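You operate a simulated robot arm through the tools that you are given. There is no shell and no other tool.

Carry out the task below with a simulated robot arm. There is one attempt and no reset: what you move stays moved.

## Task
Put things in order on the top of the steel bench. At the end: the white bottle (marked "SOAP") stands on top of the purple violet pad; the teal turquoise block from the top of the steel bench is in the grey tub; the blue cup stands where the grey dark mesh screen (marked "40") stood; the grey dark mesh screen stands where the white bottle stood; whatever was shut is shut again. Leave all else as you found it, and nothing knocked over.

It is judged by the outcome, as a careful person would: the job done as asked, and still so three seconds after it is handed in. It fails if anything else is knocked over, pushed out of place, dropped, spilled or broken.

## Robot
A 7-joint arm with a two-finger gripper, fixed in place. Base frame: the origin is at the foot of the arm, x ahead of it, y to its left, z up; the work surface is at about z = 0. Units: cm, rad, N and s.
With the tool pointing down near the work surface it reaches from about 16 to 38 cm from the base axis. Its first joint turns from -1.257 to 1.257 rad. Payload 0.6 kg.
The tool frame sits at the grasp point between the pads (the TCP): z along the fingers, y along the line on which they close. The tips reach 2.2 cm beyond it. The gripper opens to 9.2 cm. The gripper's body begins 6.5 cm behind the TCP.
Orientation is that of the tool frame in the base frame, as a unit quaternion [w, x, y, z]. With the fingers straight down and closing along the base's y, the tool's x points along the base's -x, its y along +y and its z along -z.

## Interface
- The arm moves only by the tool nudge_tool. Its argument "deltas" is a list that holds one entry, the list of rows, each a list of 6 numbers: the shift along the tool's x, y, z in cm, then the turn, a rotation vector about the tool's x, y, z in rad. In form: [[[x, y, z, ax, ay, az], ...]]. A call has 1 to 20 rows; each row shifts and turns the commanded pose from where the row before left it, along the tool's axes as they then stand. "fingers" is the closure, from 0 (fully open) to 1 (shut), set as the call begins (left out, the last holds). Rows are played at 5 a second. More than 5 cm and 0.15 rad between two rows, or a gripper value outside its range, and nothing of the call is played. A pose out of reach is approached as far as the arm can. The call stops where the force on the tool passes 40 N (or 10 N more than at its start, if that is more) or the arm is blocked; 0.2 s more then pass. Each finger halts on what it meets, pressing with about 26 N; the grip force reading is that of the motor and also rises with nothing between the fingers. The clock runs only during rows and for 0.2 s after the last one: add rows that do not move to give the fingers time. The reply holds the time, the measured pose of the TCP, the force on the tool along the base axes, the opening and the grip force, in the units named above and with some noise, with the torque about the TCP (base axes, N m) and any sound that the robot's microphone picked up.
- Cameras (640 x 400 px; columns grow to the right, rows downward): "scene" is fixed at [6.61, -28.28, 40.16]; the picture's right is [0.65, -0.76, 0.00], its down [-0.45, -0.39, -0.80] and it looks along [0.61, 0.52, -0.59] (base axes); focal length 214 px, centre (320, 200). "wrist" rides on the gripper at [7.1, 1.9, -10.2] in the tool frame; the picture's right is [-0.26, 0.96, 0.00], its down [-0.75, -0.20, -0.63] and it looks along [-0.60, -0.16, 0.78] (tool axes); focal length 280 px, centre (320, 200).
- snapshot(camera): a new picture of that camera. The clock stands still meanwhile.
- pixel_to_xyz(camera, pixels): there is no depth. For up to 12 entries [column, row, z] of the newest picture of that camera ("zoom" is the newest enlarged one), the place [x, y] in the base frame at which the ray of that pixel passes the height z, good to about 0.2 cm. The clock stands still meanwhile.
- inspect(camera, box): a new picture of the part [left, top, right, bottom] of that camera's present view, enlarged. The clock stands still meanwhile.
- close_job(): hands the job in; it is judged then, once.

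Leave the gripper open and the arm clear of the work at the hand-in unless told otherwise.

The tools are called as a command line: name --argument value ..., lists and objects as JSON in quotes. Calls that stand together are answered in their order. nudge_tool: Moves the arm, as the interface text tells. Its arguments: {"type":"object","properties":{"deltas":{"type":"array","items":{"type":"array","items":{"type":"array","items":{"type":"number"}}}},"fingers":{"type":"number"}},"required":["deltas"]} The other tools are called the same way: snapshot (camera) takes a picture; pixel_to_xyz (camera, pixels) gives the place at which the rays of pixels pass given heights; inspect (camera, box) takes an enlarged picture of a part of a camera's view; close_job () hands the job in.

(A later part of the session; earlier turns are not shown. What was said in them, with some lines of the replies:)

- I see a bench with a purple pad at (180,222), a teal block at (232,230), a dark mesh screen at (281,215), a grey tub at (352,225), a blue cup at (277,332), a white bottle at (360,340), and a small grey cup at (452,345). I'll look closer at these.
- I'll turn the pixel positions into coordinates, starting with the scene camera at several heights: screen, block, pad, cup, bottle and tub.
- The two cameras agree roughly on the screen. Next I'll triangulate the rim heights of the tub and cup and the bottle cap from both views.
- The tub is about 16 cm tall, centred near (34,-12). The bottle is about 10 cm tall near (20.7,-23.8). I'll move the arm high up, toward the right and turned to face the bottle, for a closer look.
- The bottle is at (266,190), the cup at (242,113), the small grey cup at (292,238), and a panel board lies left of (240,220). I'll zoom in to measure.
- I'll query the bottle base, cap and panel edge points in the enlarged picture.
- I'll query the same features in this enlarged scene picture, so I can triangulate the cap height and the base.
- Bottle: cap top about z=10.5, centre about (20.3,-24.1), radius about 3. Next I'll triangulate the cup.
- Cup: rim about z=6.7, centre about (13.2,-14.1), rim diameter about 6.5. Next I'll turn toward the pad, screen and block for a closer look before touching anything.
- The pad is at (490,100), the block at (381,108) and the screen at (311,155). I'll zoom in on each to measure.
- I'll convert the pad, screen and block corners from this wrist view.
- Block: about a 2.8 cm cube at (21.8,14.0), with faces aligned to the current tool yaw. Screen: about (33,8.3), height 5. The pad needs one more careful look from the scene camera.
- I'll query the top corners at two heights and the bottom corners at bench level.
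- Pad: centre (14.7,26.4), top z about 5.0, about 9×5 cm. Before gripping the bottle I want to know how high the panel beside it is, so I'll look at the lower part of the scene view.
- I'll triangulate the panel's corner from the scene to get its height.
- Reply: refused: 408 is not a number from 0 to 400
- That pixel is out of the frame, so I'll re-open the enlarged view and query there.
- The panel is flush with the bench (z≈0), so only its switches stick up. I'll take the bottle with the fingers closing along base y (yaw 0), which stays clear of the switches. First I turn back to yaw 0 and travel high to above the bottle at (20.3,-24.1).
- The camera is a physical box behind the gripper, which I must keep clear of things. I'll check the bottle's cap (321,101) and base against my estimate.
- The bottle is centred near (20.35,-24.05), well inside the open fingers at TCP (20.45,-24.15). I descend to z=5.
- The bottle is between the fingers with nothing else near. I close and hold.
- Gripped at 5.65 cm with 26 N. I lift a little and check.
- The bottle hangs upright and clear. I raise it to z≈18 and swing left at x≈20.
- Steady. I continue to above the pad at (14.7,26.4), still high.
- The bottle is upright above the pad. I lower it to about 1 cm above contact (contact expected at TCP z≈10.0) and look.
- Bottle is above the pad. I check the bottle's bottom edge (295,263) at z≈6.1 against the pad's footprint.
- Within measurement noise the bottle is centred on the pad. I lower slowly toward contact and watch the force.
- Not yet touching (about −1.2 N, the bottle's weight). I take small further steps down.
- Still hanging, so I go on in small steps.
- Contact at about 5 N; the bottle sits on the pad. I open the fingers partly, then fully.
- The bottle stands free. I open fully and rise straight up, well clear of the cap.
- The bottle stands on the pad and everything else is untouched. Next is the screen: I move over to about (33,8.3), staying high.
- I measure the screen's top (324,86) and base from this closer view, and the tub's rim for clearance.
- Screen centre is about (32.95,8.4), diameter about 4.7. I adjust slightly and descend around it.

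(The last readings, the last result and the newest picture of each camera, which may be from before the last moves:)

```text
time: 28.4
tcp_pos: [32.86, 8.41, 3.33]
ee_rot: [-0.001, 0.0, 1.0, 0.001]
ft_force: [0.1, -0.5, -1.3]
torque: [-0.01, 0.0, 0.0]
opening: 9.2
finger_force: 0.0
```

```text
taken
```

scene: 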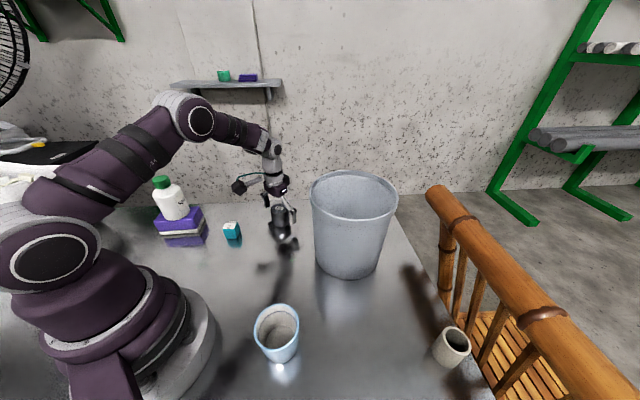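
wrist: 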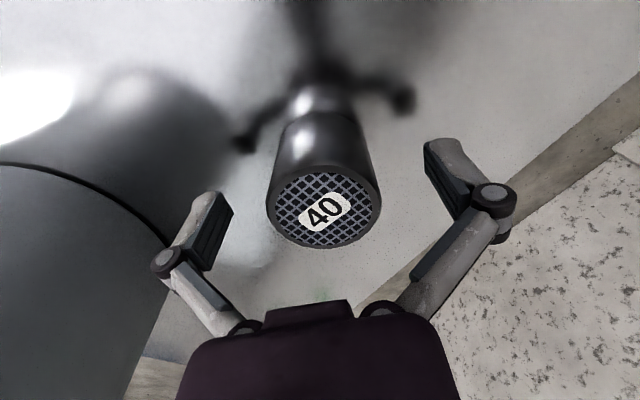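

The screen is centred between the fingers. I close.

nudge_tool --deltas '[[[0, 0, 0, 0, 0, 0], [0, 0, 0, 0, 0, 0], [0, 0, 0, 0, 0, 0], [0, 0, 0, 0, 0, 0], [0, 0, 0, 0, 0, 0]]]' --fingers 1

```text
time: 29.6
tcp_pos: [32.84, 8.37, 3.46]
ee_rot: [0.0, 0.0, 1.0, 0.0]
ft_force: [-2.0, 1.5, 5.9]
torque: [0.0, 0.01, 0.02]
opening: 4.81
finger_force: 26.2
```

Gripped at 4.81 cm. I lift slowly and check.

nudge_tool --deltas '[[[0, 0, -0.5, 0, 0, 0], [0, 0, -0.5, 0, 0, 0], [0, 0, -1, 0, 0, 0], [0, 0, -2, 0, 0, 0], [0, 0, -2, 0, 0, 0], [0, 0, 0, 0, 0, 0]]]' --fingers 1

snapshot --camera "wrist"

inspect --camera "scene" --box '[220, 150, 340, 260]'

```text
time: 31.0
tcp_pos: [32.82, 8.48, 9.37]
ee_rot: [0.0, 0.0, 1.0, 0.0]
ft_force: [-0.4, 0.2, -1.6]
torque: [-0.01, 0.03, -0.01]
opening: 4.8
finger_force: 26.0
```

```text
taken
```

wrist: 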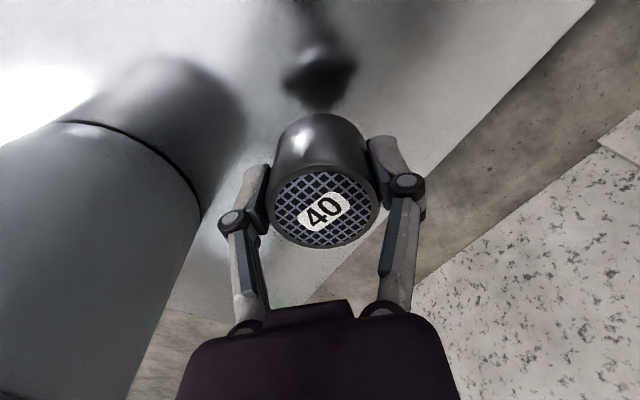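

```text
3.64 times, centred on (280, 205) of scene
```

zoom: 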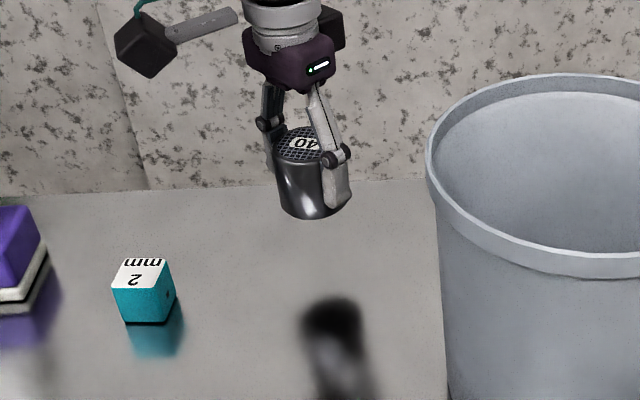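

The screen is held level. I raise it, pull back to x≈20, then carry it right to the bottle's old spot (20.35,-24.05).

nudge_tool --deltas '[[[1, 0, -2, 0, 0, 0], [2.3, 0, -2, 0, 0, 0], [2.3, 0, -2, 0, 0, 0], [2.3, 0, 0, 0, 0, 0], [2.3, 0, 0, 0, 0, 0], [2.27, -1, 0, 0, 0, 0], [0, -2.5, 0, 0, 0, 0], [0, -2.5, 0, 0, 0, 0], [0, -2.5, 0, 0, 0, 0], [0, -2.5, 0, 0, 0, 0], [0, -2.5, 0, 0, 0, 0], [0, -2.5, 0, 0, 0, 0], [0, -2.5, 0, 0, 0, 0], [0, -2.5, 0, 0, 0, 0], [0, -2.5, 0, 0, 0, 0], [0, -2.5, 0, 0, 0, 0], [0, -2.5, 0, 0, 0, 0], [0, -2.5, 0, 0, 0, 0], [0, -1.53, 0, 0, 0, 0], [0, 0, 0, 0, 0, 0]]]' --fingers 1

snapshot --camera "wrist"

snapshot --camera "scene"

```text
time: 35.2
tcp_pos: [20.42, -24.14, 15.42]
ee_rot: [0.0, 0.0, 1.0, 0.0]
ft_force: [0.5, -0.3, -1.4]
torque: [0.0, 0.0, -0.05]
opening: 4.82
finger_force: 26.0
```

```text
taken
```

wrist: 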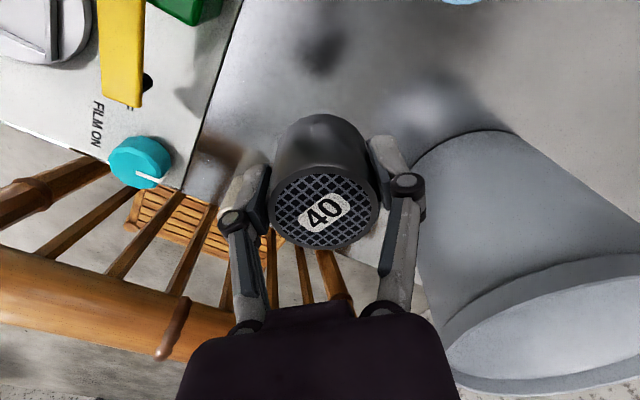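

```text
taken
```

scene: 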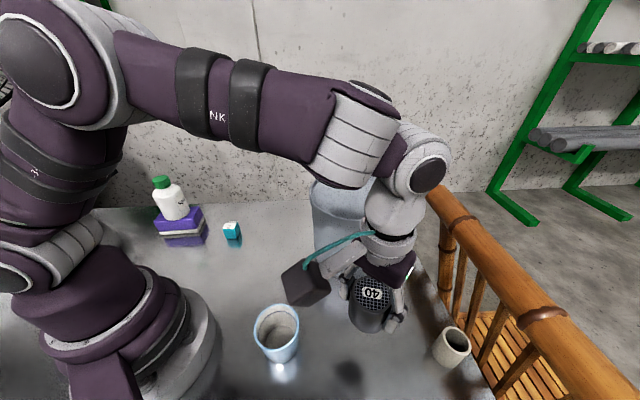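

Above the target spot. I lower to just above contact (contact expected at TCP z≈3.4).

nudge_tool --deltas '[[[0.05, 0.07, 2.5, 0, 0, 0], [0, 0, 2.5, 0, 0, 0], [0, 0, 2.5, 0, 0, 0], [0, 0, 2, 0, 0, 0], [0, 0, 1, 0, 0, 0], [0, 0, 0.8, 0, 0, 0], [0, 0, 0.3, 0, 0, 0], [0, 0, 0, 0, 0, 0]]]' --fingers 1

```text
time: 37.0
tcp_pos: [20.29, -23.99, 3.78]
ee_rot: [0.0, -0.001, 1.0, 0.0]
ft_force: [-1.1, 0.3, -1.8]
torque: [0.0, -0.01, 0.0]
opening: 4.81
finger_force: 26.5
```

Still hanging. I take small steps down to contact.

nudge_tool --deltas '[[[0, 0, 0.15, 0, 0, 0], [0, 0, 0.1, 0, 0, 0], [0, 0, 0, 0, 0, 0]]]' --fingers 1

```text
time: 37.8
tcp_pos: [20.29, -24.03, 3.48]
ee_rot: [0.0, 0.0, 1.0, 0.0]
ft_force: [-0.9, -0.3, -1.6]
torque: [0.0, 0.01, -0.01]
opening: 4.8
finger_force: 26.1
```

Not yet touching. Two more small steps.

nudge_tool --deltas '[[[0, 0, 0.08, 0, 0, 0], [0, 0, 0.08, 0, 0, 0], [0, 0, 0, 0, 0, 0]]]' --fingers 1

```text
time: 38.6
tcp_pos: [20.23, -23.97, 3.44]
ee_rot: [0.0, 0.0, 1.0, 0.0]
ft_force: [-0.5, -0.2, 0.5]
torque: [0.02, 0.06, 0.01]
opening: 4.8
finger_force: 25.7
```

The screen's weight is now on the bench. I release it partly, then check.

nudge_tool --deltas '[[[0, 0, 0.04, 0, 0, 0], [0, 0, 0, 0, 0, 0], [0, 0, 0, 0, 0, 0], [0, 0, 0, 0, 0, 0]]]' --fingers 0.2

snapshot --camera "wrist"

```text
time: 39.6
tcp_pos: [20.38, -24.07, 3.48]
ee_rot: [0.0, 0.001, 1.0, -0.001]
ft_force: [0.6, -1.1, 0.0]
torque: [0.0, 0.01, -0.02]
opening: 7.38
finger_force: 0.1
```

```text
taken
```

wrist: 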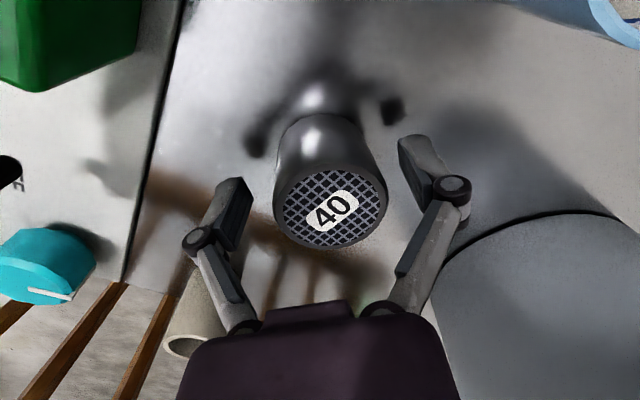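

The screen stands free. I rise straight up, fully open, and check its place.

nudge_tool --deltas '[[[0, 0, 0, 0, 0, 0], [0, 0, -1, 0, 0, 0], [0, 0, -2.5, 0, 0, 0], [0, 0, -3, 0, 0, 0], [0, 0, -3, 0, 0, 0], [0, 0, -3, 0, 0, 0], [0, 0, -3, 0, 0, 0], [0, 0, 0, 0, 0, 0]]]' --fingers 0

snapshot --camera "wrist"

snapshot --camera "scene"

```text
time: 41.4
tcp_pos: [20.21, -23.98, 19.01]
ee_rot: [0.0, 0.0, 1.0, 0.0]
ft_force: [0.5, 0.3, 0.4]
torque: [0.04, -0.02, -0.01]
opening: 9.19
finger_force: 0.1
```

```text
taken
```

wrist: 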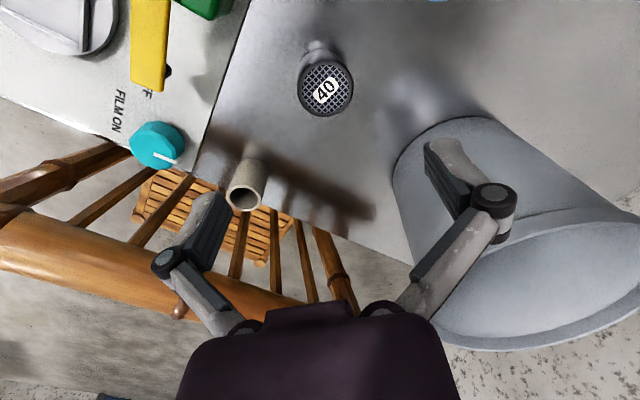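

```text
taken
```

scene: 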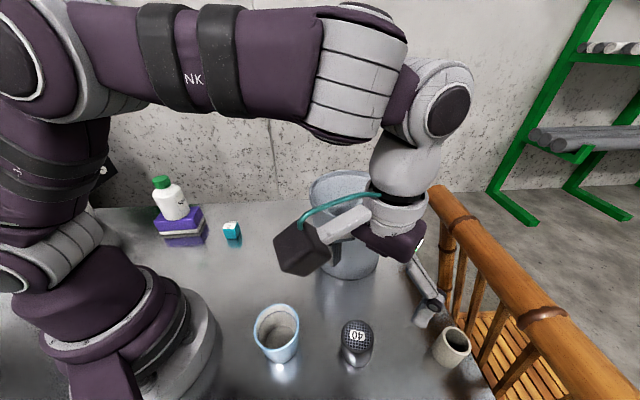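

I check the screen's new position and the small grey cup.

pixel_to_xyz --camera "wrist" --pixels '[[325.5, 90, 5], [245, 198, 5]]'

pixel_to_xyz --camera "scene" --pixels '[[356.5, 335, 5], [452, 342, 5]]'

```text
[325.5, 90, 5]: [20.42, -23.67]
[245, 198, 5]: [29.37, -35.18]
```

```text
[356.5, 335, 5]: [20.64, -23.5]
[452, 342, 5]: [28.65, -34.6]
```

The screen stands within about 0.4 cm of the bottle's old spot, which is fine. Next is the cup. I move above it at about (13.2,-14.1) and take a closer look.

nudge_tool --deltas '[[[1.4, 2, 0, 0, 0, 0], [1.4, 2, 0, 0, 0, 0], [1.4, 2, 0, 0, 0, 0], [1.4, 2, 0, 0, 0, 0], [1.4, 1.9, 0, 0, 0, 0], [0, 0, 1, 0, 0, 0], [0, 0, 0, 0, 0, 0]]]' --fingers 0

snapshot --camera "wrist"

snapshot --camera "scene"

```text
time: 43.0
tcp_pos: [13.25, -14.18, 17.87]
ee_rot: [-0.001, 0.001, 1.0, 0.0]
ft_force: [0.0, 0.0, 0.5]
torque: [-0.01, 0.01, 0.03]
opening: 9.23
finger_force: 0.0
```

```text
taken
```

wrist: 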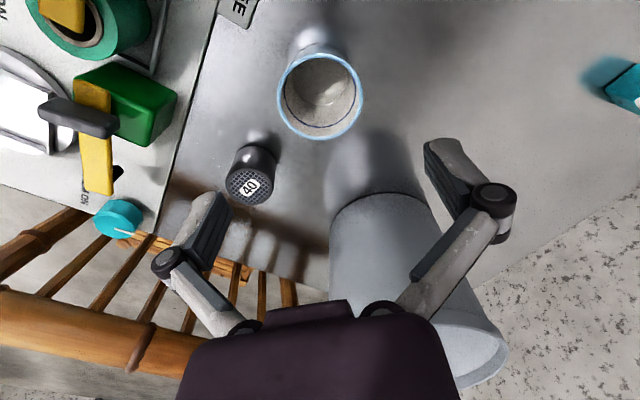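

```text
taken
```

scene: 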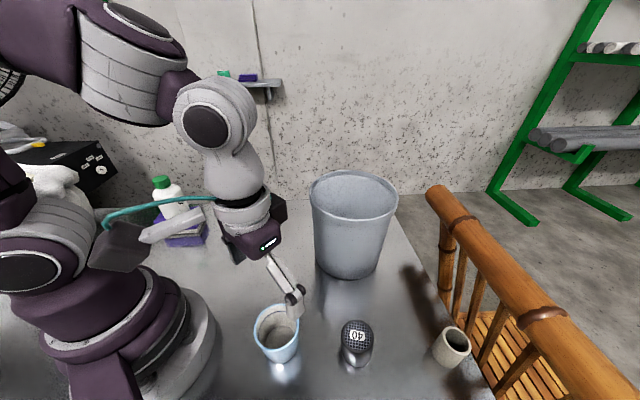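

I measure the cup rim (ellipse about 277–363 by 52–140) and base.

pixel_to_xyz --camera "wrist" --pixels '[[320, 95, 6.7], [277, 97, 6.7], [363, 93, 6.7], [320, 52, 6.7], [319, 140, 6.7], [320, 30, 0], [320, 95, 8], [320, 95, 6]]'

inspect --camera "wrist" --box '[260, 10, 380, 150]'

```text
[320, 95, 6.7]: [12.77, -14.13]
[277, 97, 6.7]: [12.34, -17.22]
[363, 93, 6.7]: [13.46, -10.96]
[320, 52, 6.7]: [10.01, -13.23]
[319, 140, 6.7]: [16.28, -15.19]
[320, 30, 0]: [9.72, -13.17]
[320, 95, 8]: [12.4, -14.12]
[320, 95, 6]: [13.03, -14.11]
```

```text
2.86 times, centred on (320, 80) of wrist
```

zoom: 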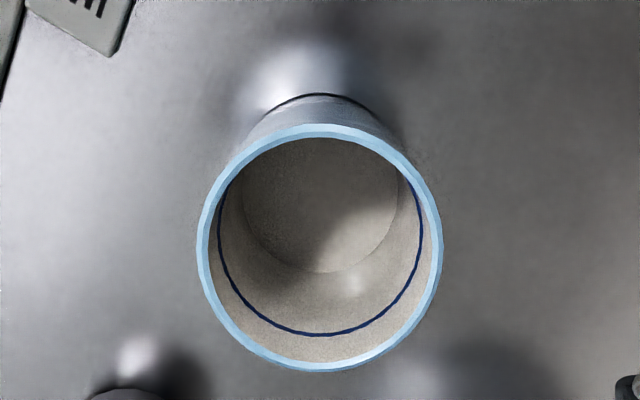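

Cup is empty, centred at about (13.1,-14.15). I descend around it to z≈4.

nudge_tool --deltas '[[[0.1, 0, 2, 0, 0, 0], [0, 0, 2.5, 0, 0, 0], [0, 0, 2.5, 0, 0, 0], [0, 0, 2.5, 0, 0, 0], [0, 0, 2, 0, 0, 0], [0, 0, 1.5, 0, 0, 0], [0, 0, 0.9, 0, 0, 0], [0, 0, 0, 0, 0, 0]]]' --fingers 0

snapshot --camera "wrist"

snapshot --camera "scene"

```text
time: 44.8
tcp_pos: [13.27, -14.12, 3.87]
ee_rot: [0.001, 0.0, 1.0, 0.0]
ft_force: [0.6, -0.2, -0.1]
torque: [0.01, 0.01, -0.04]
opening: 9.2
finger_force: 0.1
```

```text
taken
```

wrist: 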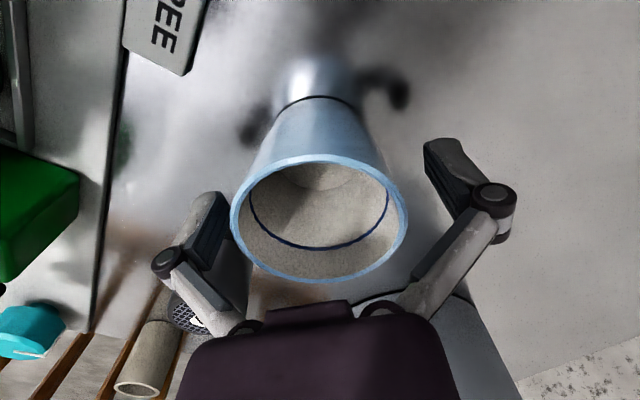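

```text
taken
```

scene: 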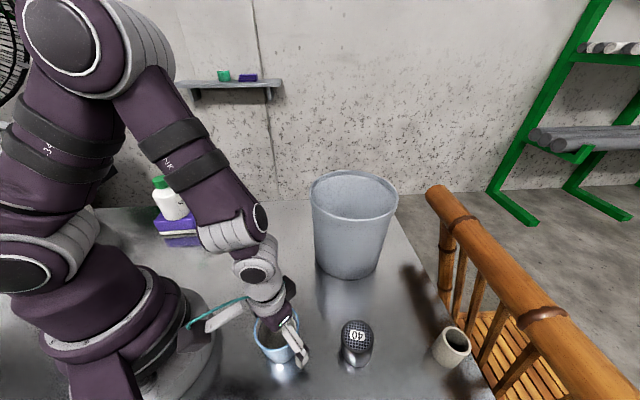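

The cup sits between the fingers. I close.

nudge_tool --deltas '[[[0, 0, 0, 0, 0, 0], [0, 0, 0, 0, 0, 0], [0, 0, 0, 0, 0, 0], [0, 0, 0, 0, 0, 0], [0, 0, 0, 0, 0, 0]]]' --fingers 1

```text
time: 46.0
tcp_pos: [13.24, -14.12, 3.94]
ee_rot: [0.0, 0.0, 1.0, 0.0]
ft_force: [0.9, 1.1, 4.4]
torque: [-0.07, -0.02, 0.04]
opening: 6.07
finger_force: 26.0
```

Gripped at 6.07 cm. I lift slowly and check.

nudge_tool --deltas '[[[0, 0, -0.5, 0, 0, 0], [0, 0, -0.5, 0, 0, 0], [0, 0, -1, 0, 0, 0], [0, 0, -2, 0, 0, 0], [0, 0, 0, 0, 0, 0]]]' --fingers 1

snapshot --camera "wrist"

inspect --camera "scene" --box '[200, 260, 380, 390]'

```text
time: 47.2
tcp_pos: [13.24, -14.12, 7.86]
ee_rot: [0.0, 0.0, 1.0, 0.0]
ft_force: [-0.7, -1.1, 0.0]
torque: [-0.01, 0.0, 0.0]
opening: 6.04
finger_force: 26.2
```

```text
taken
```

wrist: 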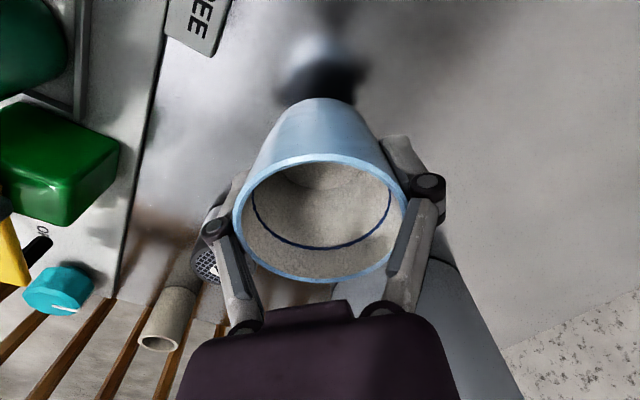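

```text
3.08 times, centred on (290, 325) of scene
```

zoom: 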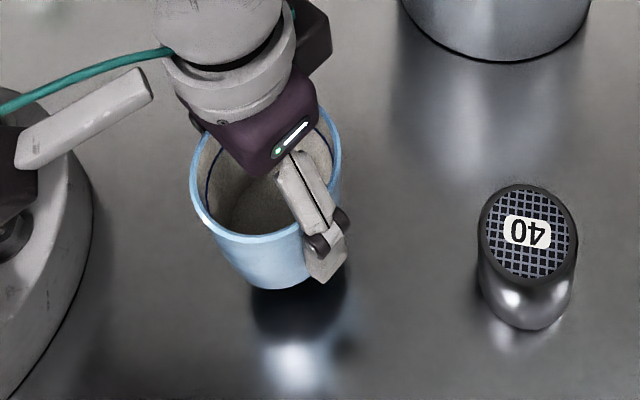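

The cup is held upright. I raise it, swing left at x≈20, then extend out to (32.95,8.4).

nudge_tool --deltas '[[[0, 0, -2, 0, 0, 0], [-1, 0, -2.5, 0, 0, 0], [-2, 1, -2.5, 0, 0, 0], [-2, 2, 0, 0, 0, 0], [-1.8, 2.5, 0, 0, 0, 0], [0, 2.5, 0, 0, 0, 0], [0, 2.5, 0, 0, 0, 0], [0, 2.5, 0, 0, 0, 0], [0, 2.5, 0, 0, 0, 0], [0, 2.5, 0, 0, 0, 0], [0, 2.5, 0, 0, 0, 0], [-1.2, 2.0, 0, 0, 0, 0], [-2.3, 0, 0, 0, 0, 0], [-2.3, 0, 0, 0, 0, 0], [-2.3, 0, 0, 0, 0, 0], [-2.3, 0, 0, 0, 0, 0], [-1.7, 0, 0, 0, 0, 0], [-0.8, 0, 0, 0, 0, 0], [0, 0, 0, 0, 0, 0]]]' --fingers 1

snapshot --camera "scene"

snapshot --camera "wrist"

```text
time: 51.2
tcp_pos: [32.99, 8.36, 14.91]
ee_rot: [-0.001, 0.0, 1.0, 0.0]
ft_force: [1.1, -0.1, -1.7]
torque: [0.01, 0.02, 0.02]
opening: 6.02
finger_force: 26.5
```

```text
taken
```

scene: 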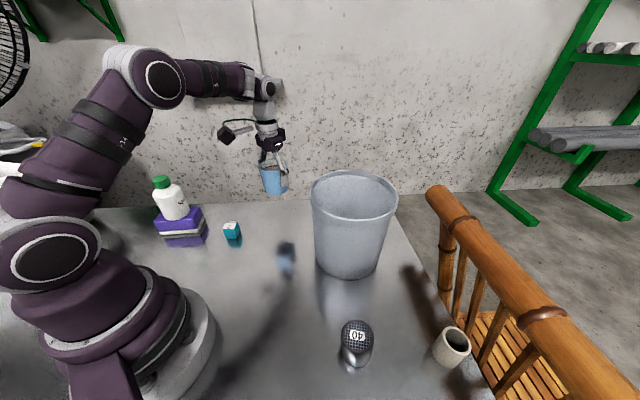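

```text
taken
```

wrist: 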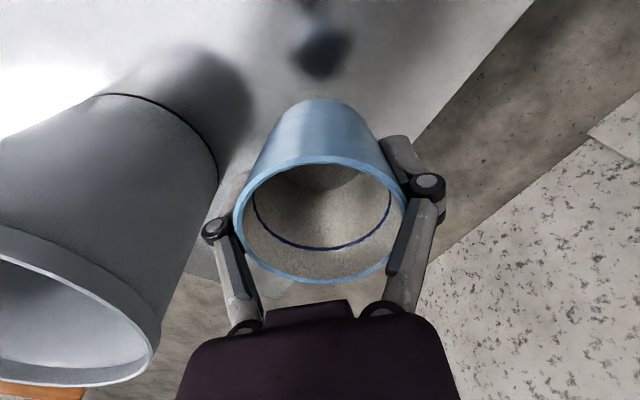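

Above the screen's old spot, cup upright. I lower to just above contact (expected TCP z≈3.9).

nudge_tool --deltas '[[[-0.05, 0, 2.5, 0, 0, 0], [0, 0, 2.5, 0, 0, 0], [0, 0, 2.5, 0, 0, 0], [0, 0, 1.5, 0, 0, 0], [0, 0, 1, 0, 0, 0], [0, 0, 0.6, 0, 0, 0], [0, 0, 0, 0, 0, 0]]]' --fingers 1

```text
time: 52.8
tcp_pos: [32.97, 8.4, 4.21]
ee_rot: [0.0, 0.0, 1.0, -0.001]
ft_force: [0.8, 0.2, -2.0]
torque: [-0.02, 0.02, 0.0]
opening: 6.03
finger_force: 25.8
```

Still hanging. Small steps down.

nudge_tool --deltas '[[[0, 0, 0.1, 0, 0, 0], [0, 0, 0.1, 0, 0, 0], [0, 0, 0.08, 0, 0, 0], [0, 0, 0, 0, 0, 0]]]' --fingers 1

```text
time: 53.8
tcp_pos: [33.1, 8.43, 4.2]
ee_rot: [0.0, 0.0, 1.0, -0.001]
ft_force: [0.1, -0.6, -1.2]
torque: [0.03, 0.03, 0.0]
opening: 5.99
finger_force: 26.2
```

No contact yet. A few more small steps.

nudge_tool --deltas '[[[0, 0, 0.08, 0, 0, 0], [0, 0, 0.08, 0, 0, 0], [0, 0, 0, 0, 0, 0]]]' --fingers 1

inspect --camera "scene" --box '[230, 170, 330, 250]'

```text
time: 54.6
tcp_pos: [32.99, 8.53, 3.96]
ee_rot: [0.0, 0.001, 1.0, -0.001]
ft_force: [-1.3, 0.2, 2.3]
torque: [-0.06, -0.04, -0.03]
opening: 5.99
finger_force: 26.0
```

```text
5.00 times, centred on (280, 210) of scene
```

zoom: 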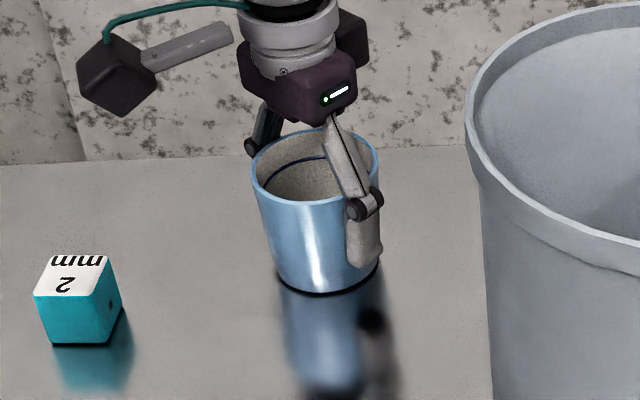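

Contact (+2.3 N); the cup is on the bench. I release.

nudge_tool --deltas '[[[0, 0, 0, 0, 0, 0], [0, 0, 0, 0, 0, 0], [0, 0, 0, 0, 0, 0], [0, 0, 0, 0, 0, 0]]]' --fingers 0.1

snapshot --camera "wrist"

```text
time: 55.6
tcp_pos: [33.0, 8.42, 3.93]
ee_rot: [0.0, -0.001, 1.0, 0.0]
ft_force: [0.4, -0.3, 0.0]
torque: [-0.03, 0.01, -0.01]
opening: 8.31
finger_force: 0.0
```

```text
taken
```

wrist: 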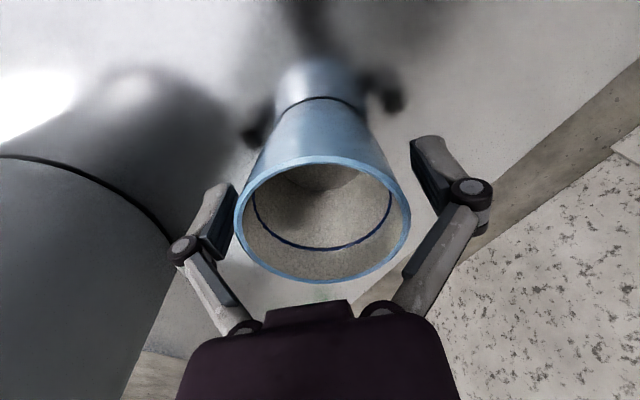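

The cup stands free. I rise fully open, then move to above the block at (21.8,14.0), turning the tool to match its faces (yaw ≈0.70).

nudge_tool --deltas '[[[0, 0, 0, 0, 0, 0], [0, 0, -1, 0, 0, 0], [0, 0, -2.5, 0, 0, 0], [0, 0, -3, 0, 0, 0], [0, 0, -3, 0, 0, 0], [0, 0, -3, 0, 0, 0], [0, 0, -3, 0, 0, 0], [2.8, 1.4, 0, 0, 0, 0], [2.8, 1.4, 0, 0, 0, 0], [2.8, 1.4, 0, 0, 0, 0], [2.8, 1.4, 0, 0, 0, 0], [0, 0, 0, 0, 0, -0.14], [0, 0, 0, 0, 0, -0.14], [0, 0, 0, 0, 0, -0.14], [0, 0, 0, 0, 0, -0.14], [0, 0, 0, 0, 0, -0.135], [0, 0, 0, 0, 0, 0]]]' --fingers 0

snapshot --camera "wrist"

snapshot --camera "scene"

```text
time: 59.2
tcp_pos: [21.8, 14.01, 19.32]
ee_rot: [0.0, -0.341, 0.94, -0.001]
ft_force: [0.1, 0.9, 0.1]
torque: [-0.01, -0.03, 0.0]
opening: 9.21
finger_force: 0.0
```

```text
taken
```

wrist: 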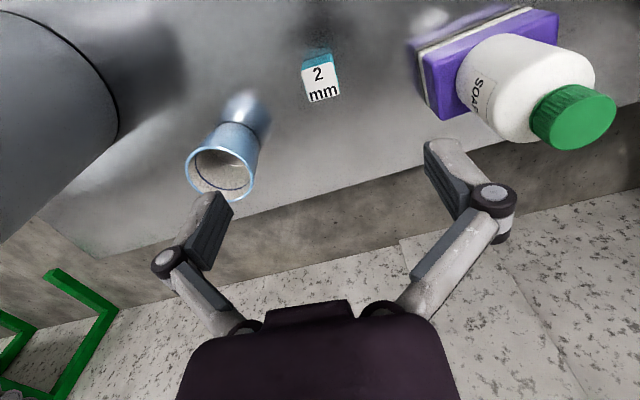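

```text
taken
```

scene: 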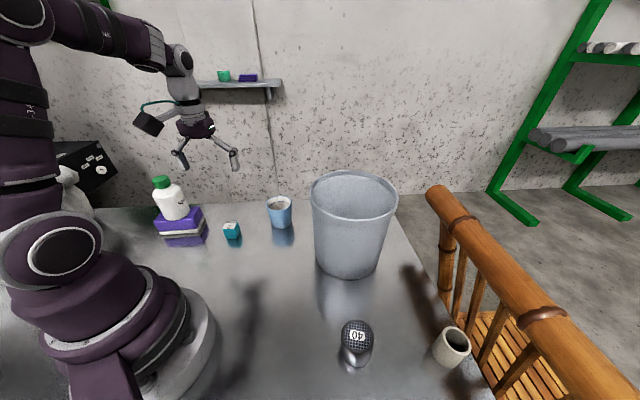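

I zoom on the block to measure its place and angle.

inspect --camera "wrist" --box '[280, 30, 360, 120]'

```text
4.44 times, centred on (320, 75) of wrist
```

zoom: 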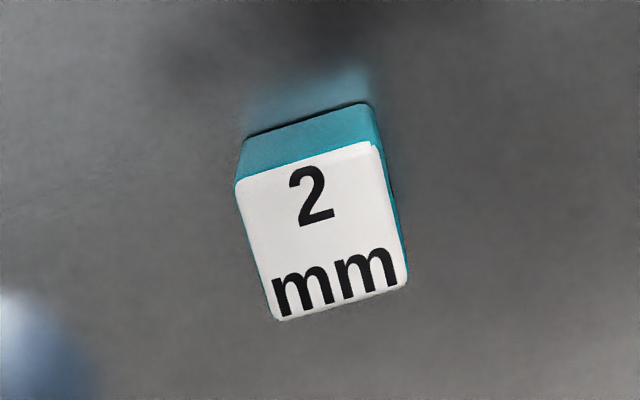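

I query the four top corners and the base corners of the block.

pixel_to_xyz --camera "zoom" --pixels '[[235, 183, 3.2], [380, 141, 3.2], [408, 283, 3.2], [277, 321, 3.2], [246, 134, 0], [370, 103, 0], [235, 183, 2.8], [408, 283, 2.8]]'

```text
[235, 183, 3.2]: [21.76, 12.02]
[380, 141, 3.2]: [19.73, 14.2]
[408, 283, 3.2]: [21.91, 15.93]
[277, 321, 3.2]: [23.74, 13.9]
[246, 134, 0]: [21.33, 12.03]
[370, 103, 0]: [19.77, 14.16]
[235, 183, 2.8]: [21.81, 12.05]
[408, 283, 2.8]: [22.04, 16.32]
```

Block centre (21.8,14.0), edges at about 131.5°. I partly close the fingers (about 5.5 cm) and descend to z≈2.8.

nudge_tool --deltas '[[[0, 0, 2.5, 0, 0, -0.025], [0, 0, 3, 0, 0, 0], [0, 0, 3, 0, 0, 0], [0, 0, 3, 0, 0, 0], [0, 0, 2.5, 0, 0, 0], [0, 0, 1.5, 0, 0, 0], [0, 0, 1.0, 0, 0, 0], [0, 0, 0, 0, 0, 0]]]' --fingers 0.4

snapshot --camera "wrist"

inspect --camera "scene" --box '[150, 160, 310, 260]'

```text
time: 61.0
tcp_pos: [21.75, 13.9, 2.85]
ee_rot: [0.0, -0.351, 0.936, 0.0]
ft_force: [-1.2, 0.2, -0.2]
torque: [-0.01, 0.01, -0.01]
opening: 5.52
finger_force: 0.1
```

```text
taken
```

wrist: 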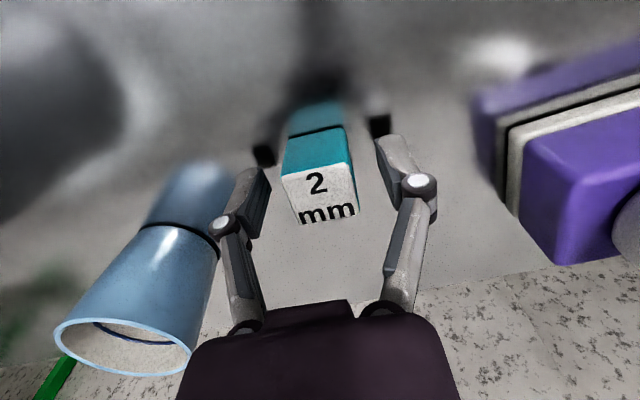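

```text
4.00 times, centred on (230, 210) of scene
```

zoom: 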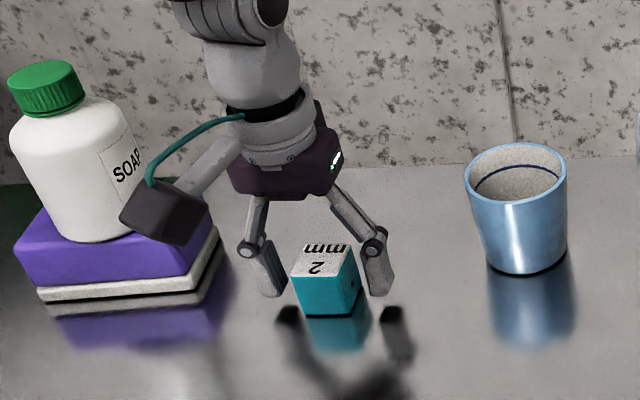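

The block is between the fingers, neighbours clear. I close.

nudge_tool --deltas '[[[0, 0, 0, 0, 0, 0], [0, 0, 0, 0, 0, 0], [0, 0, 0, 0, 0, 0], [0, 0, 0, 0, 0, 0], [0, 0, 0, 0, 0, 0]]]' --fingers 1

```text
time: 62.2
tcp_pos: [21.79, 13.95, 2.95]
ee_rot: [0.0, -0.352, 0.936, 0.0]
ft_force: [-0.7, -0.3, 0.0]
torque: [-0.01, -0.01, -0.01]
opening: 2.88
finger_force: 25.9
```

Held at 2.88 cm. I lift to z≈24 and look toward the tub.

nudge_tool --deltas '[[[0, 0, -0.5, 0, 0, 0], [0, 0, -1, 0, 0, 0], [0, 0, -2, 0, 0, 0], [0, 0, -3, 0, 0, 0], [0, 0, -3, 0, 0, 0], [0, 0, -3, 0, 0, 0], [0, 0, -3, 0, 0, 0], [0, 0, -3, 0, 0, 0], [0, 0, -3, 0, 0, 0], [0, 0, 0, 0, 0, 0.14], [0, 0, 0, 0, 0, 0.14], [0, 0, 0, 0, 0, 0.14], [0, 0, 0, 0, 0, 0.14], [0, 0, 0, 0, 0, 0.14], [0, 0, 0, 0, 0, 0.14], [0, 0, 0, 0, 0, 0]]]' --fingers 1

snapshot --camera "wrist"

inspect --camera "scene" --box '[290, 160, 420, 290]'

```text
time: 65.6
tcp_pos: [21.86, 13.94, 24.34]
ee_rot: [0.0, 0.061, 0.998, 0.0]
ft_force: [-0.1, 1.0, -0.7]
torque: [0.0, -0.02, 0.0]
opening: 2.89
finger_force: 26.6
```

```text
taken
```

wrist: 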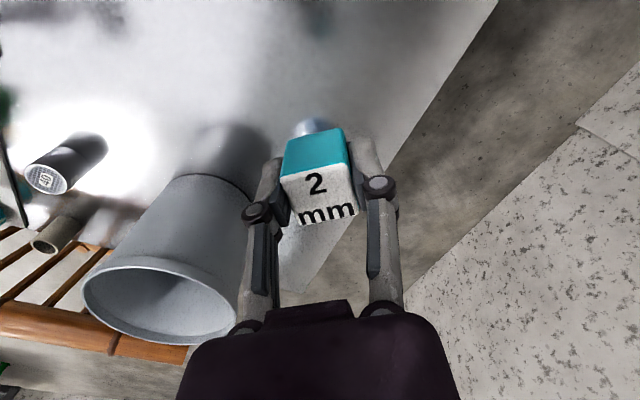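

```text
3.08 times, centred on (355, 225) of scene
```

zoom: 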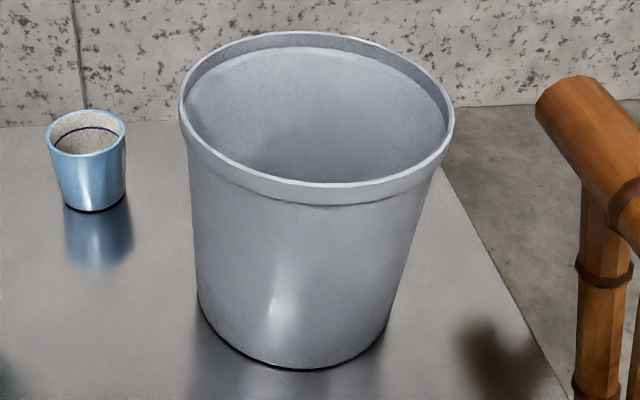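

I query the tub rim and base points from both cameras.

pixel_to_xyz --camera "zoom" --pixels '[[180, 105, 16], [454, 120, 16], [310, 32, 16], [350, 187, 16], [180, 105, 14], [454, 120, 14], [310, 32, 14], [350, 187, 14], [290, 369, 0], [198, 300, 0], [390, 335, 0]]'

pixel_to_xyz --camera "wrist" --pixels '[[83, 285, 16], [150, 258, 16], [170, 345, 16], [237, 312, 16], [83, 285, 14], [150, 258, 14], [170, 345, 14], [237, 312, 14], [215, 175, 0], [175, 183, 0], [250, 190, 0]]'

```text
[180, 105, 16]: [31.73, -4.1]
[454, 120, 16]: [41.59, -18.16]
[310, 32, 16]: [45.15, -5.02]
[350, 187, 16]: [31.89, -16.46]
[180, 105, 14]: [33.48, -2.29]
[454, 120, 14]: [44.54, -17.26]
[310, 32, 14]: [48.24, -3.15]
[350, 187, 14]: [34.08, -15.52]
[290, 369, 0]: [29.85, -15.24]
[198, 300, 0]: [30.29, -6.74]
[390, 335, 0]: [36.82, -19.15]
```

```text
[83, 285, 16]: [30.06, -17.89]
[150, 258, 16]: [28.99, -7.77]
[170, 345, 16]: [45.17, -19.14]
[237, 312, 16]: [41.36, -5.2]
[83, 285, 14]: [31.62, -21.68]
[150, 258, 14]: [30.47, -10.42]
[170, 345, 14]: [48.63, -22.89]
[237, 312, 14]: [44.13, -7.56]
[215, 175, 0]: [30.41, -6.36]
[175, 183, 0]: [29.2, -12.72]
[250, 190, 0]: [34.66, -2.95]
```

Tub rim is at z≈16.4, centre about (36.5,-11.6), radius about 8.3. I'll enter on the near half at (32.9,-10.4), with the tool turned to yaw ≈-0.31. First I travel above the rim.

nudge_tool --deltas '[[[0, 0, 0, 0, 0, 0.09], [0, 0, 0, 0, 0, 0.094], [-1.98, -2.21, 0, 0, 0, 0], [-1.98, -2.21, 0, 0, 0, 0], [-1.98, -2.21, 0, 0, 0, 0], [-1.98, -2.21, 0, 0, 0, 0], [-1.98, -2.21, 0, 0, 0, 0], [-1.98, -2.21, 0, 0, 0, 0], [-1.98, -2.21, 0, 0, 0, 0], [-1.98, -2.21, 0, 0, 0, 0], [-1.98, -2.21, 0, 0, 0, 0], [0, 0, 0, 0, 0, 0]]]' --fingers 1

snapshot --camera "wrist"

snapshot --camera "scene"

```text
time: 68.2
tcp_pos: [32.25, -9.53, 24.35]
ee_rot: [-0.001, 0.153, 0.988, 0.0]
ft_force: [0.3, -0.2, -0.4]
torque: [-0.01, -0.01, -0.03]
opening: 2.88
finger_force: 25.7
out of reach, approached as far as the arm can: row 11
```

```text
taken
```

wrist: 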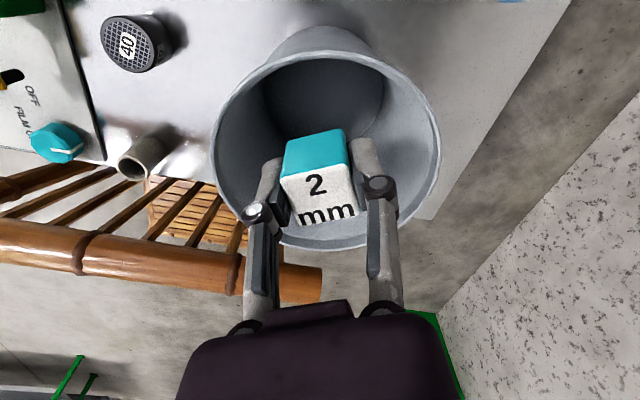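

```text
taken
```

scene: 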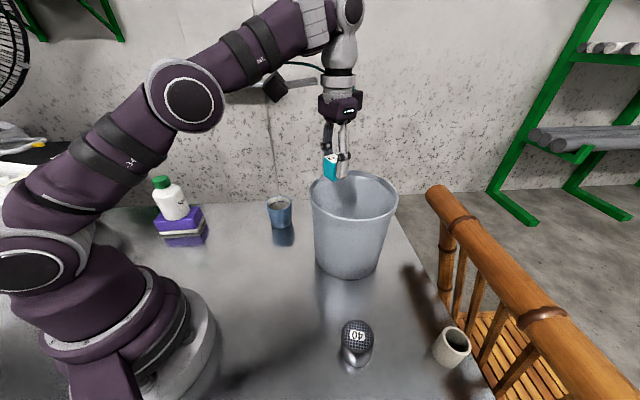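

The arm is at its reach limit at this height, over the tub's near half. I measure the rim from here (212–440 by 52–250).

pixel_to_xyz --camera "wrist" --pixels '[[212, 150, 16.4], [440, 155, 16.4], [325, 52, 16.4], [325, 250, 16.4], [262, 90, 1], [383, 85, 1], [325, 136, 1], [318, 28, 0]]'

```text
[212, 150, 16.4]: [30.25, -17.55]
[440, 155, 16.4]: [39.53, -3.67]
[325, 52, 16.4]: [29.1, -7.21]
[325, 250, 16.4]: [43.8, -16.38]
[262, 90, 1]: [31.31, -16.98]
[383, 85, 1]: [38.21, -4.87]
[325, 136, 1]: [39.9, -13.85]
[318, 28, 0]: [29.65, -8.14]
```

The tub's inner near wall is at r≈30.2 (rim) and 31.1 (floor), so there's clearance at r≈34. I descend into the tub to z≈12 and check clearances of the camera box and wrist with the rim.

nudge_tool --deltas '[[[0, 0, 2, 0, 0, 0], [0, 0, 2, 0, 0, 0], [0, 0, 2, 0, 0, 0], [0, 0, 2, 0, 0, 0], [0, 0, 2, 0, 0, 0], [0, 0, 1.5, 0, 0, 0], [0, 0, 1, 0, 0, 0], [0, 0, 0, 0, 0, 0]]]' --fingers 1

inspect --camera "scene" --box '[250, 90, 430, 230]'

snapshot --camera "wrist"

```text
time: 70.0
tcp_pos: [32.44, -9.41, 11.97]
ee_rot: [0.001, 0.152, 0.988, 0.0]
ft_force: [-0.8, 0.0, 0.4]
torque: [0.0, -0.02, 0.02]
opening: 2.88
finger_force: 25.6
```

```text
2.86 times, centred on (340, 160) of scene
```

zoom: 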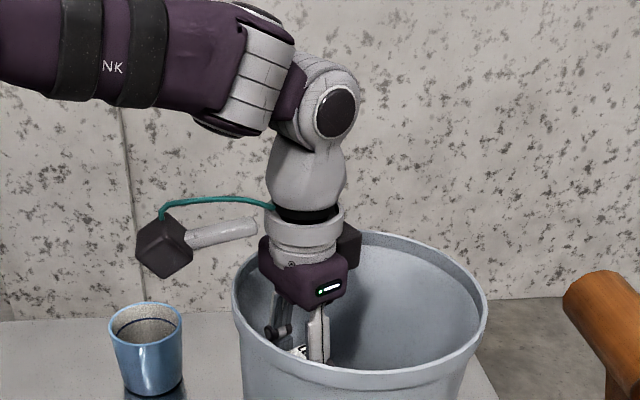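

```text
taken
```

wrist: 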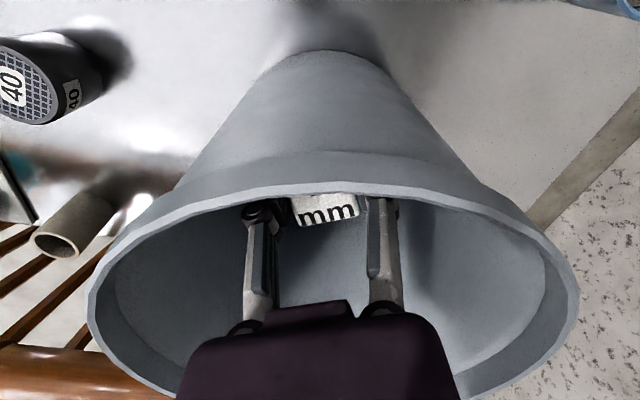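

All clear of the rim so far. I go down to about z=9, as low as the camera box safely allows, and check again.

nudge_tool --deltas '[[[0, 0, 1.2, 0, 0, 0], [0, 0, 1, 0, 0, 0], [0, 0, 0.8, 0, 0, 0], [0, 0, 0, 0, 0, 0]]]' --fingers 1

inspect --camera "scene" --box '[270, 130, 410, 230]'

snapshot --camera "wrist"

```text
time: 71.0
tcp_pos: [32.55, -9.46, 8.75]
ee_rot: [0.001, 0.152, 0.988, 0.0]
ft_force: [0.1, 0.1, -0.1]
torque: [-0.01, 0.01, 0.0]
opening: 2.85
finger_force: 25.9
```

```text
4.00 times, centred on (340, 180) of scene
```

zoom: 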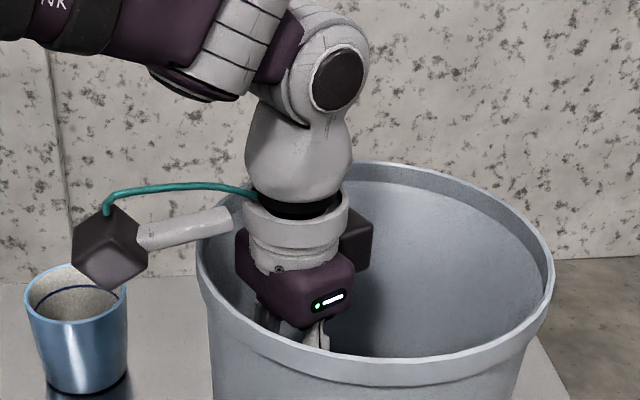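

```text
taken
```

wrist: 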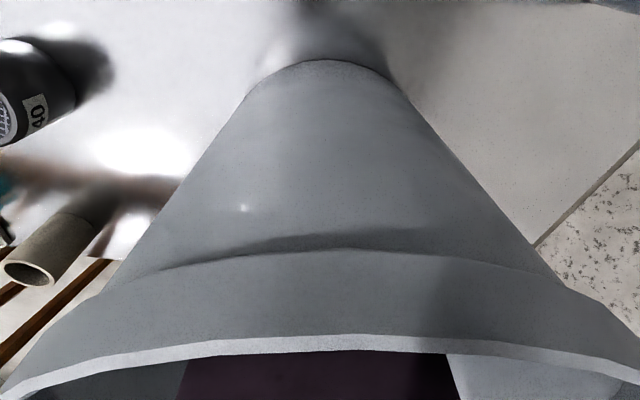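

Clear. The block's bottom is about 5 cm above the tub floor, well inside the walls. I release it gently here.

nudge_tool --deltas '[[[0, 0, 0, 0, 0, 0], [0, 0, 0, 0, 0, 0], [0, 0, 0, 0, 0, 0], [0, 0, 0, 0, 0, 0], [0, 0, 0, 0, 0, 0]]]' --fingers 0.45

```text
time: 72.2
tcp_pos: [32.52, -9.38, 8.81]
ee_rot: [0.0, 0.152, 0.988, 0.0]
ft_force: [0.1, 0.9, -0.3]
torque: [0.0, -0.04, 0.0]
opening: 5.06
finger_force: 0.0
```

Released. I rise straight up out of the tub.

nudge_tool --deltas '[[[0, 0, -1.5, 0, 0, 0], [0, 0, -2.5, 0, 0, 0], [0, 0, -2.5, 0, 0, 0], [0, 0, -2.5, 0, 0, 0], [0, 0, -2.5, 0, 0, 0], [0, 0, -2.5, 0, 0, 0], [0, 0, -1.2, 0, 0, 0], [0, 0, 0, 0, 0, 0]]]' --fingers 0.45

snapshot --camera "wrist"

snapshot --camera "scene"

```text
time: 74.0
tcp_pos: [32.6, -9.32, 24.07]
ee_rot: [0.0, 0.153, 0.988, 0.0]
ft_force: [-0.6, -0.4, -0.2]
torque: [-0.01, 0.0, 0.0]
opening: 5.04
finger_force: 0.1
```

```text
taken
```

wrist: 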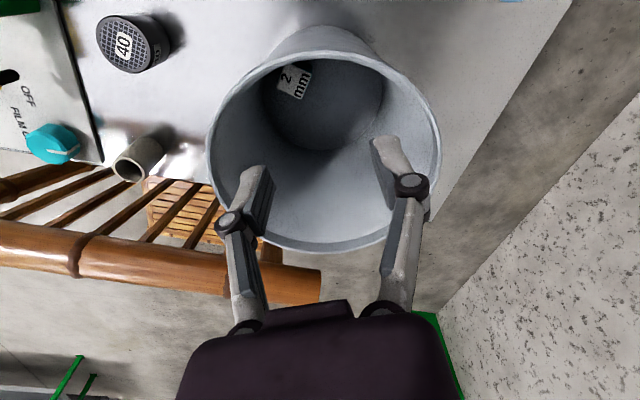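

```text
taken
```

scene: 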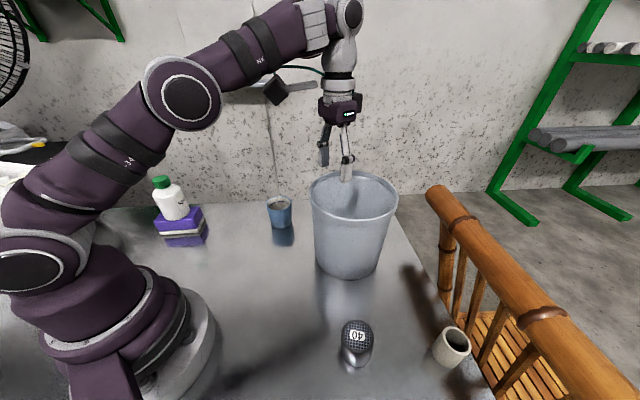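

The block lies in the tub. I retreat to the starting pose, gripper open, and do a final check.

nudge_tool --deltas '[[[2.4, 0.9, -1, 0, 0, 0], [2.4, 0.9, -1, 0, 0, 0], [2.4, 0.9, -1, 0, 0, 0], [2.4, 0.9, -1, 0, 0, 0], [2.4, 0.9, -1, 0, 0, 0], [2.4, 0.9, -1, 0, 0, 0], [0, 0, 0, 0, 0, -0.15], [0, 0, 0, 0, 0, -0.15], [0, 0, 0, 0, 0, 0]]]' --fingers 0

snapshot --camera "wrist"

snapshot --camera "scene"

inspect --camera "scene" --box '[140, 160, 310, 260]'

```text
time: 76.0
tcp_pos: [20.34, -0.0, 30.03]
ee_rot: [0.0, 0.002, 1.0, -0.001]
ft_force: [-0.2, 1.2, 0.4]
torque: [0.03, 0.01, 0.06]
opening: 9.2
finger_force: 0.0
```

```text
taken
```

wrist: 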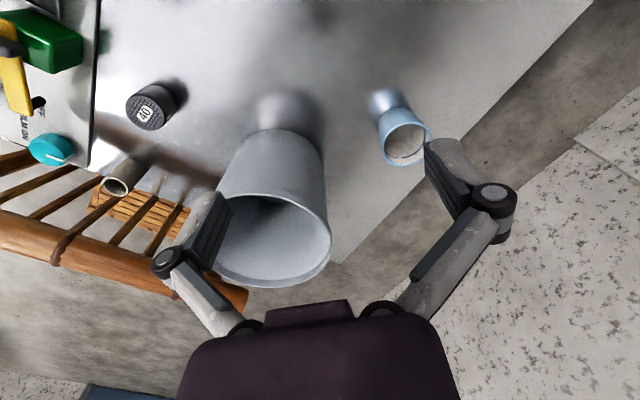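

```text
taken
```

scene: 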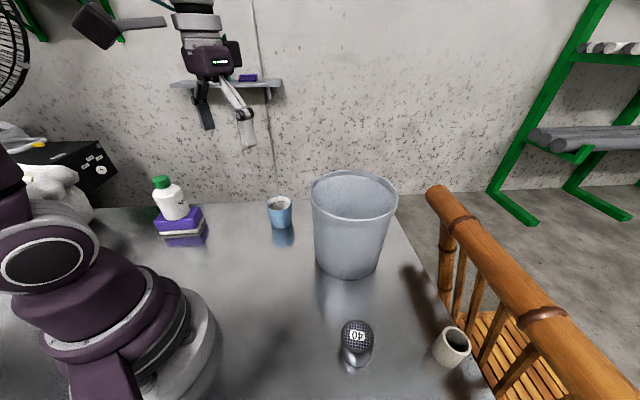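

```text
3.76 times, centred on (225, 210) of scene
```

zoom: 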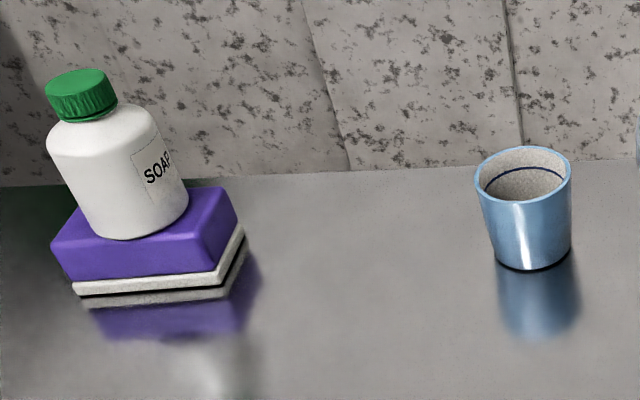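

The bottle stands on the purple pad and the cup is at the screen's old spot. The screen is at the bottle's old spot and the teal block is in the tub. The small grey cup, tub and pad are where they were, nothing was opened, and the arm is clear with the gripper open. I hand the job in.

close_job

```text
The job is handed in.
```

I've handed the job in with all four moves done, and nothing was knocked over or pushed out of place in the final pictures.

- **White bottle ("SOAP"):** it stands on top of the purple pad, with its cap still on.
- **Mesh screen ("40"):** it stands where the bottle stood, within about 0.4 cm by my measurement.
- **Blue cup:** it stands upright where the screen stood.
- **Teal block:** it is in the grey tub. I let it fall about 5 cm onto the tub floor, because the camera on the gripper would have come too close to the rim any lower. It is lying flat inside.

I opened nothing, so nothing needed shutting. The arm is back near its starting position, clear of the work, with the gripper open.
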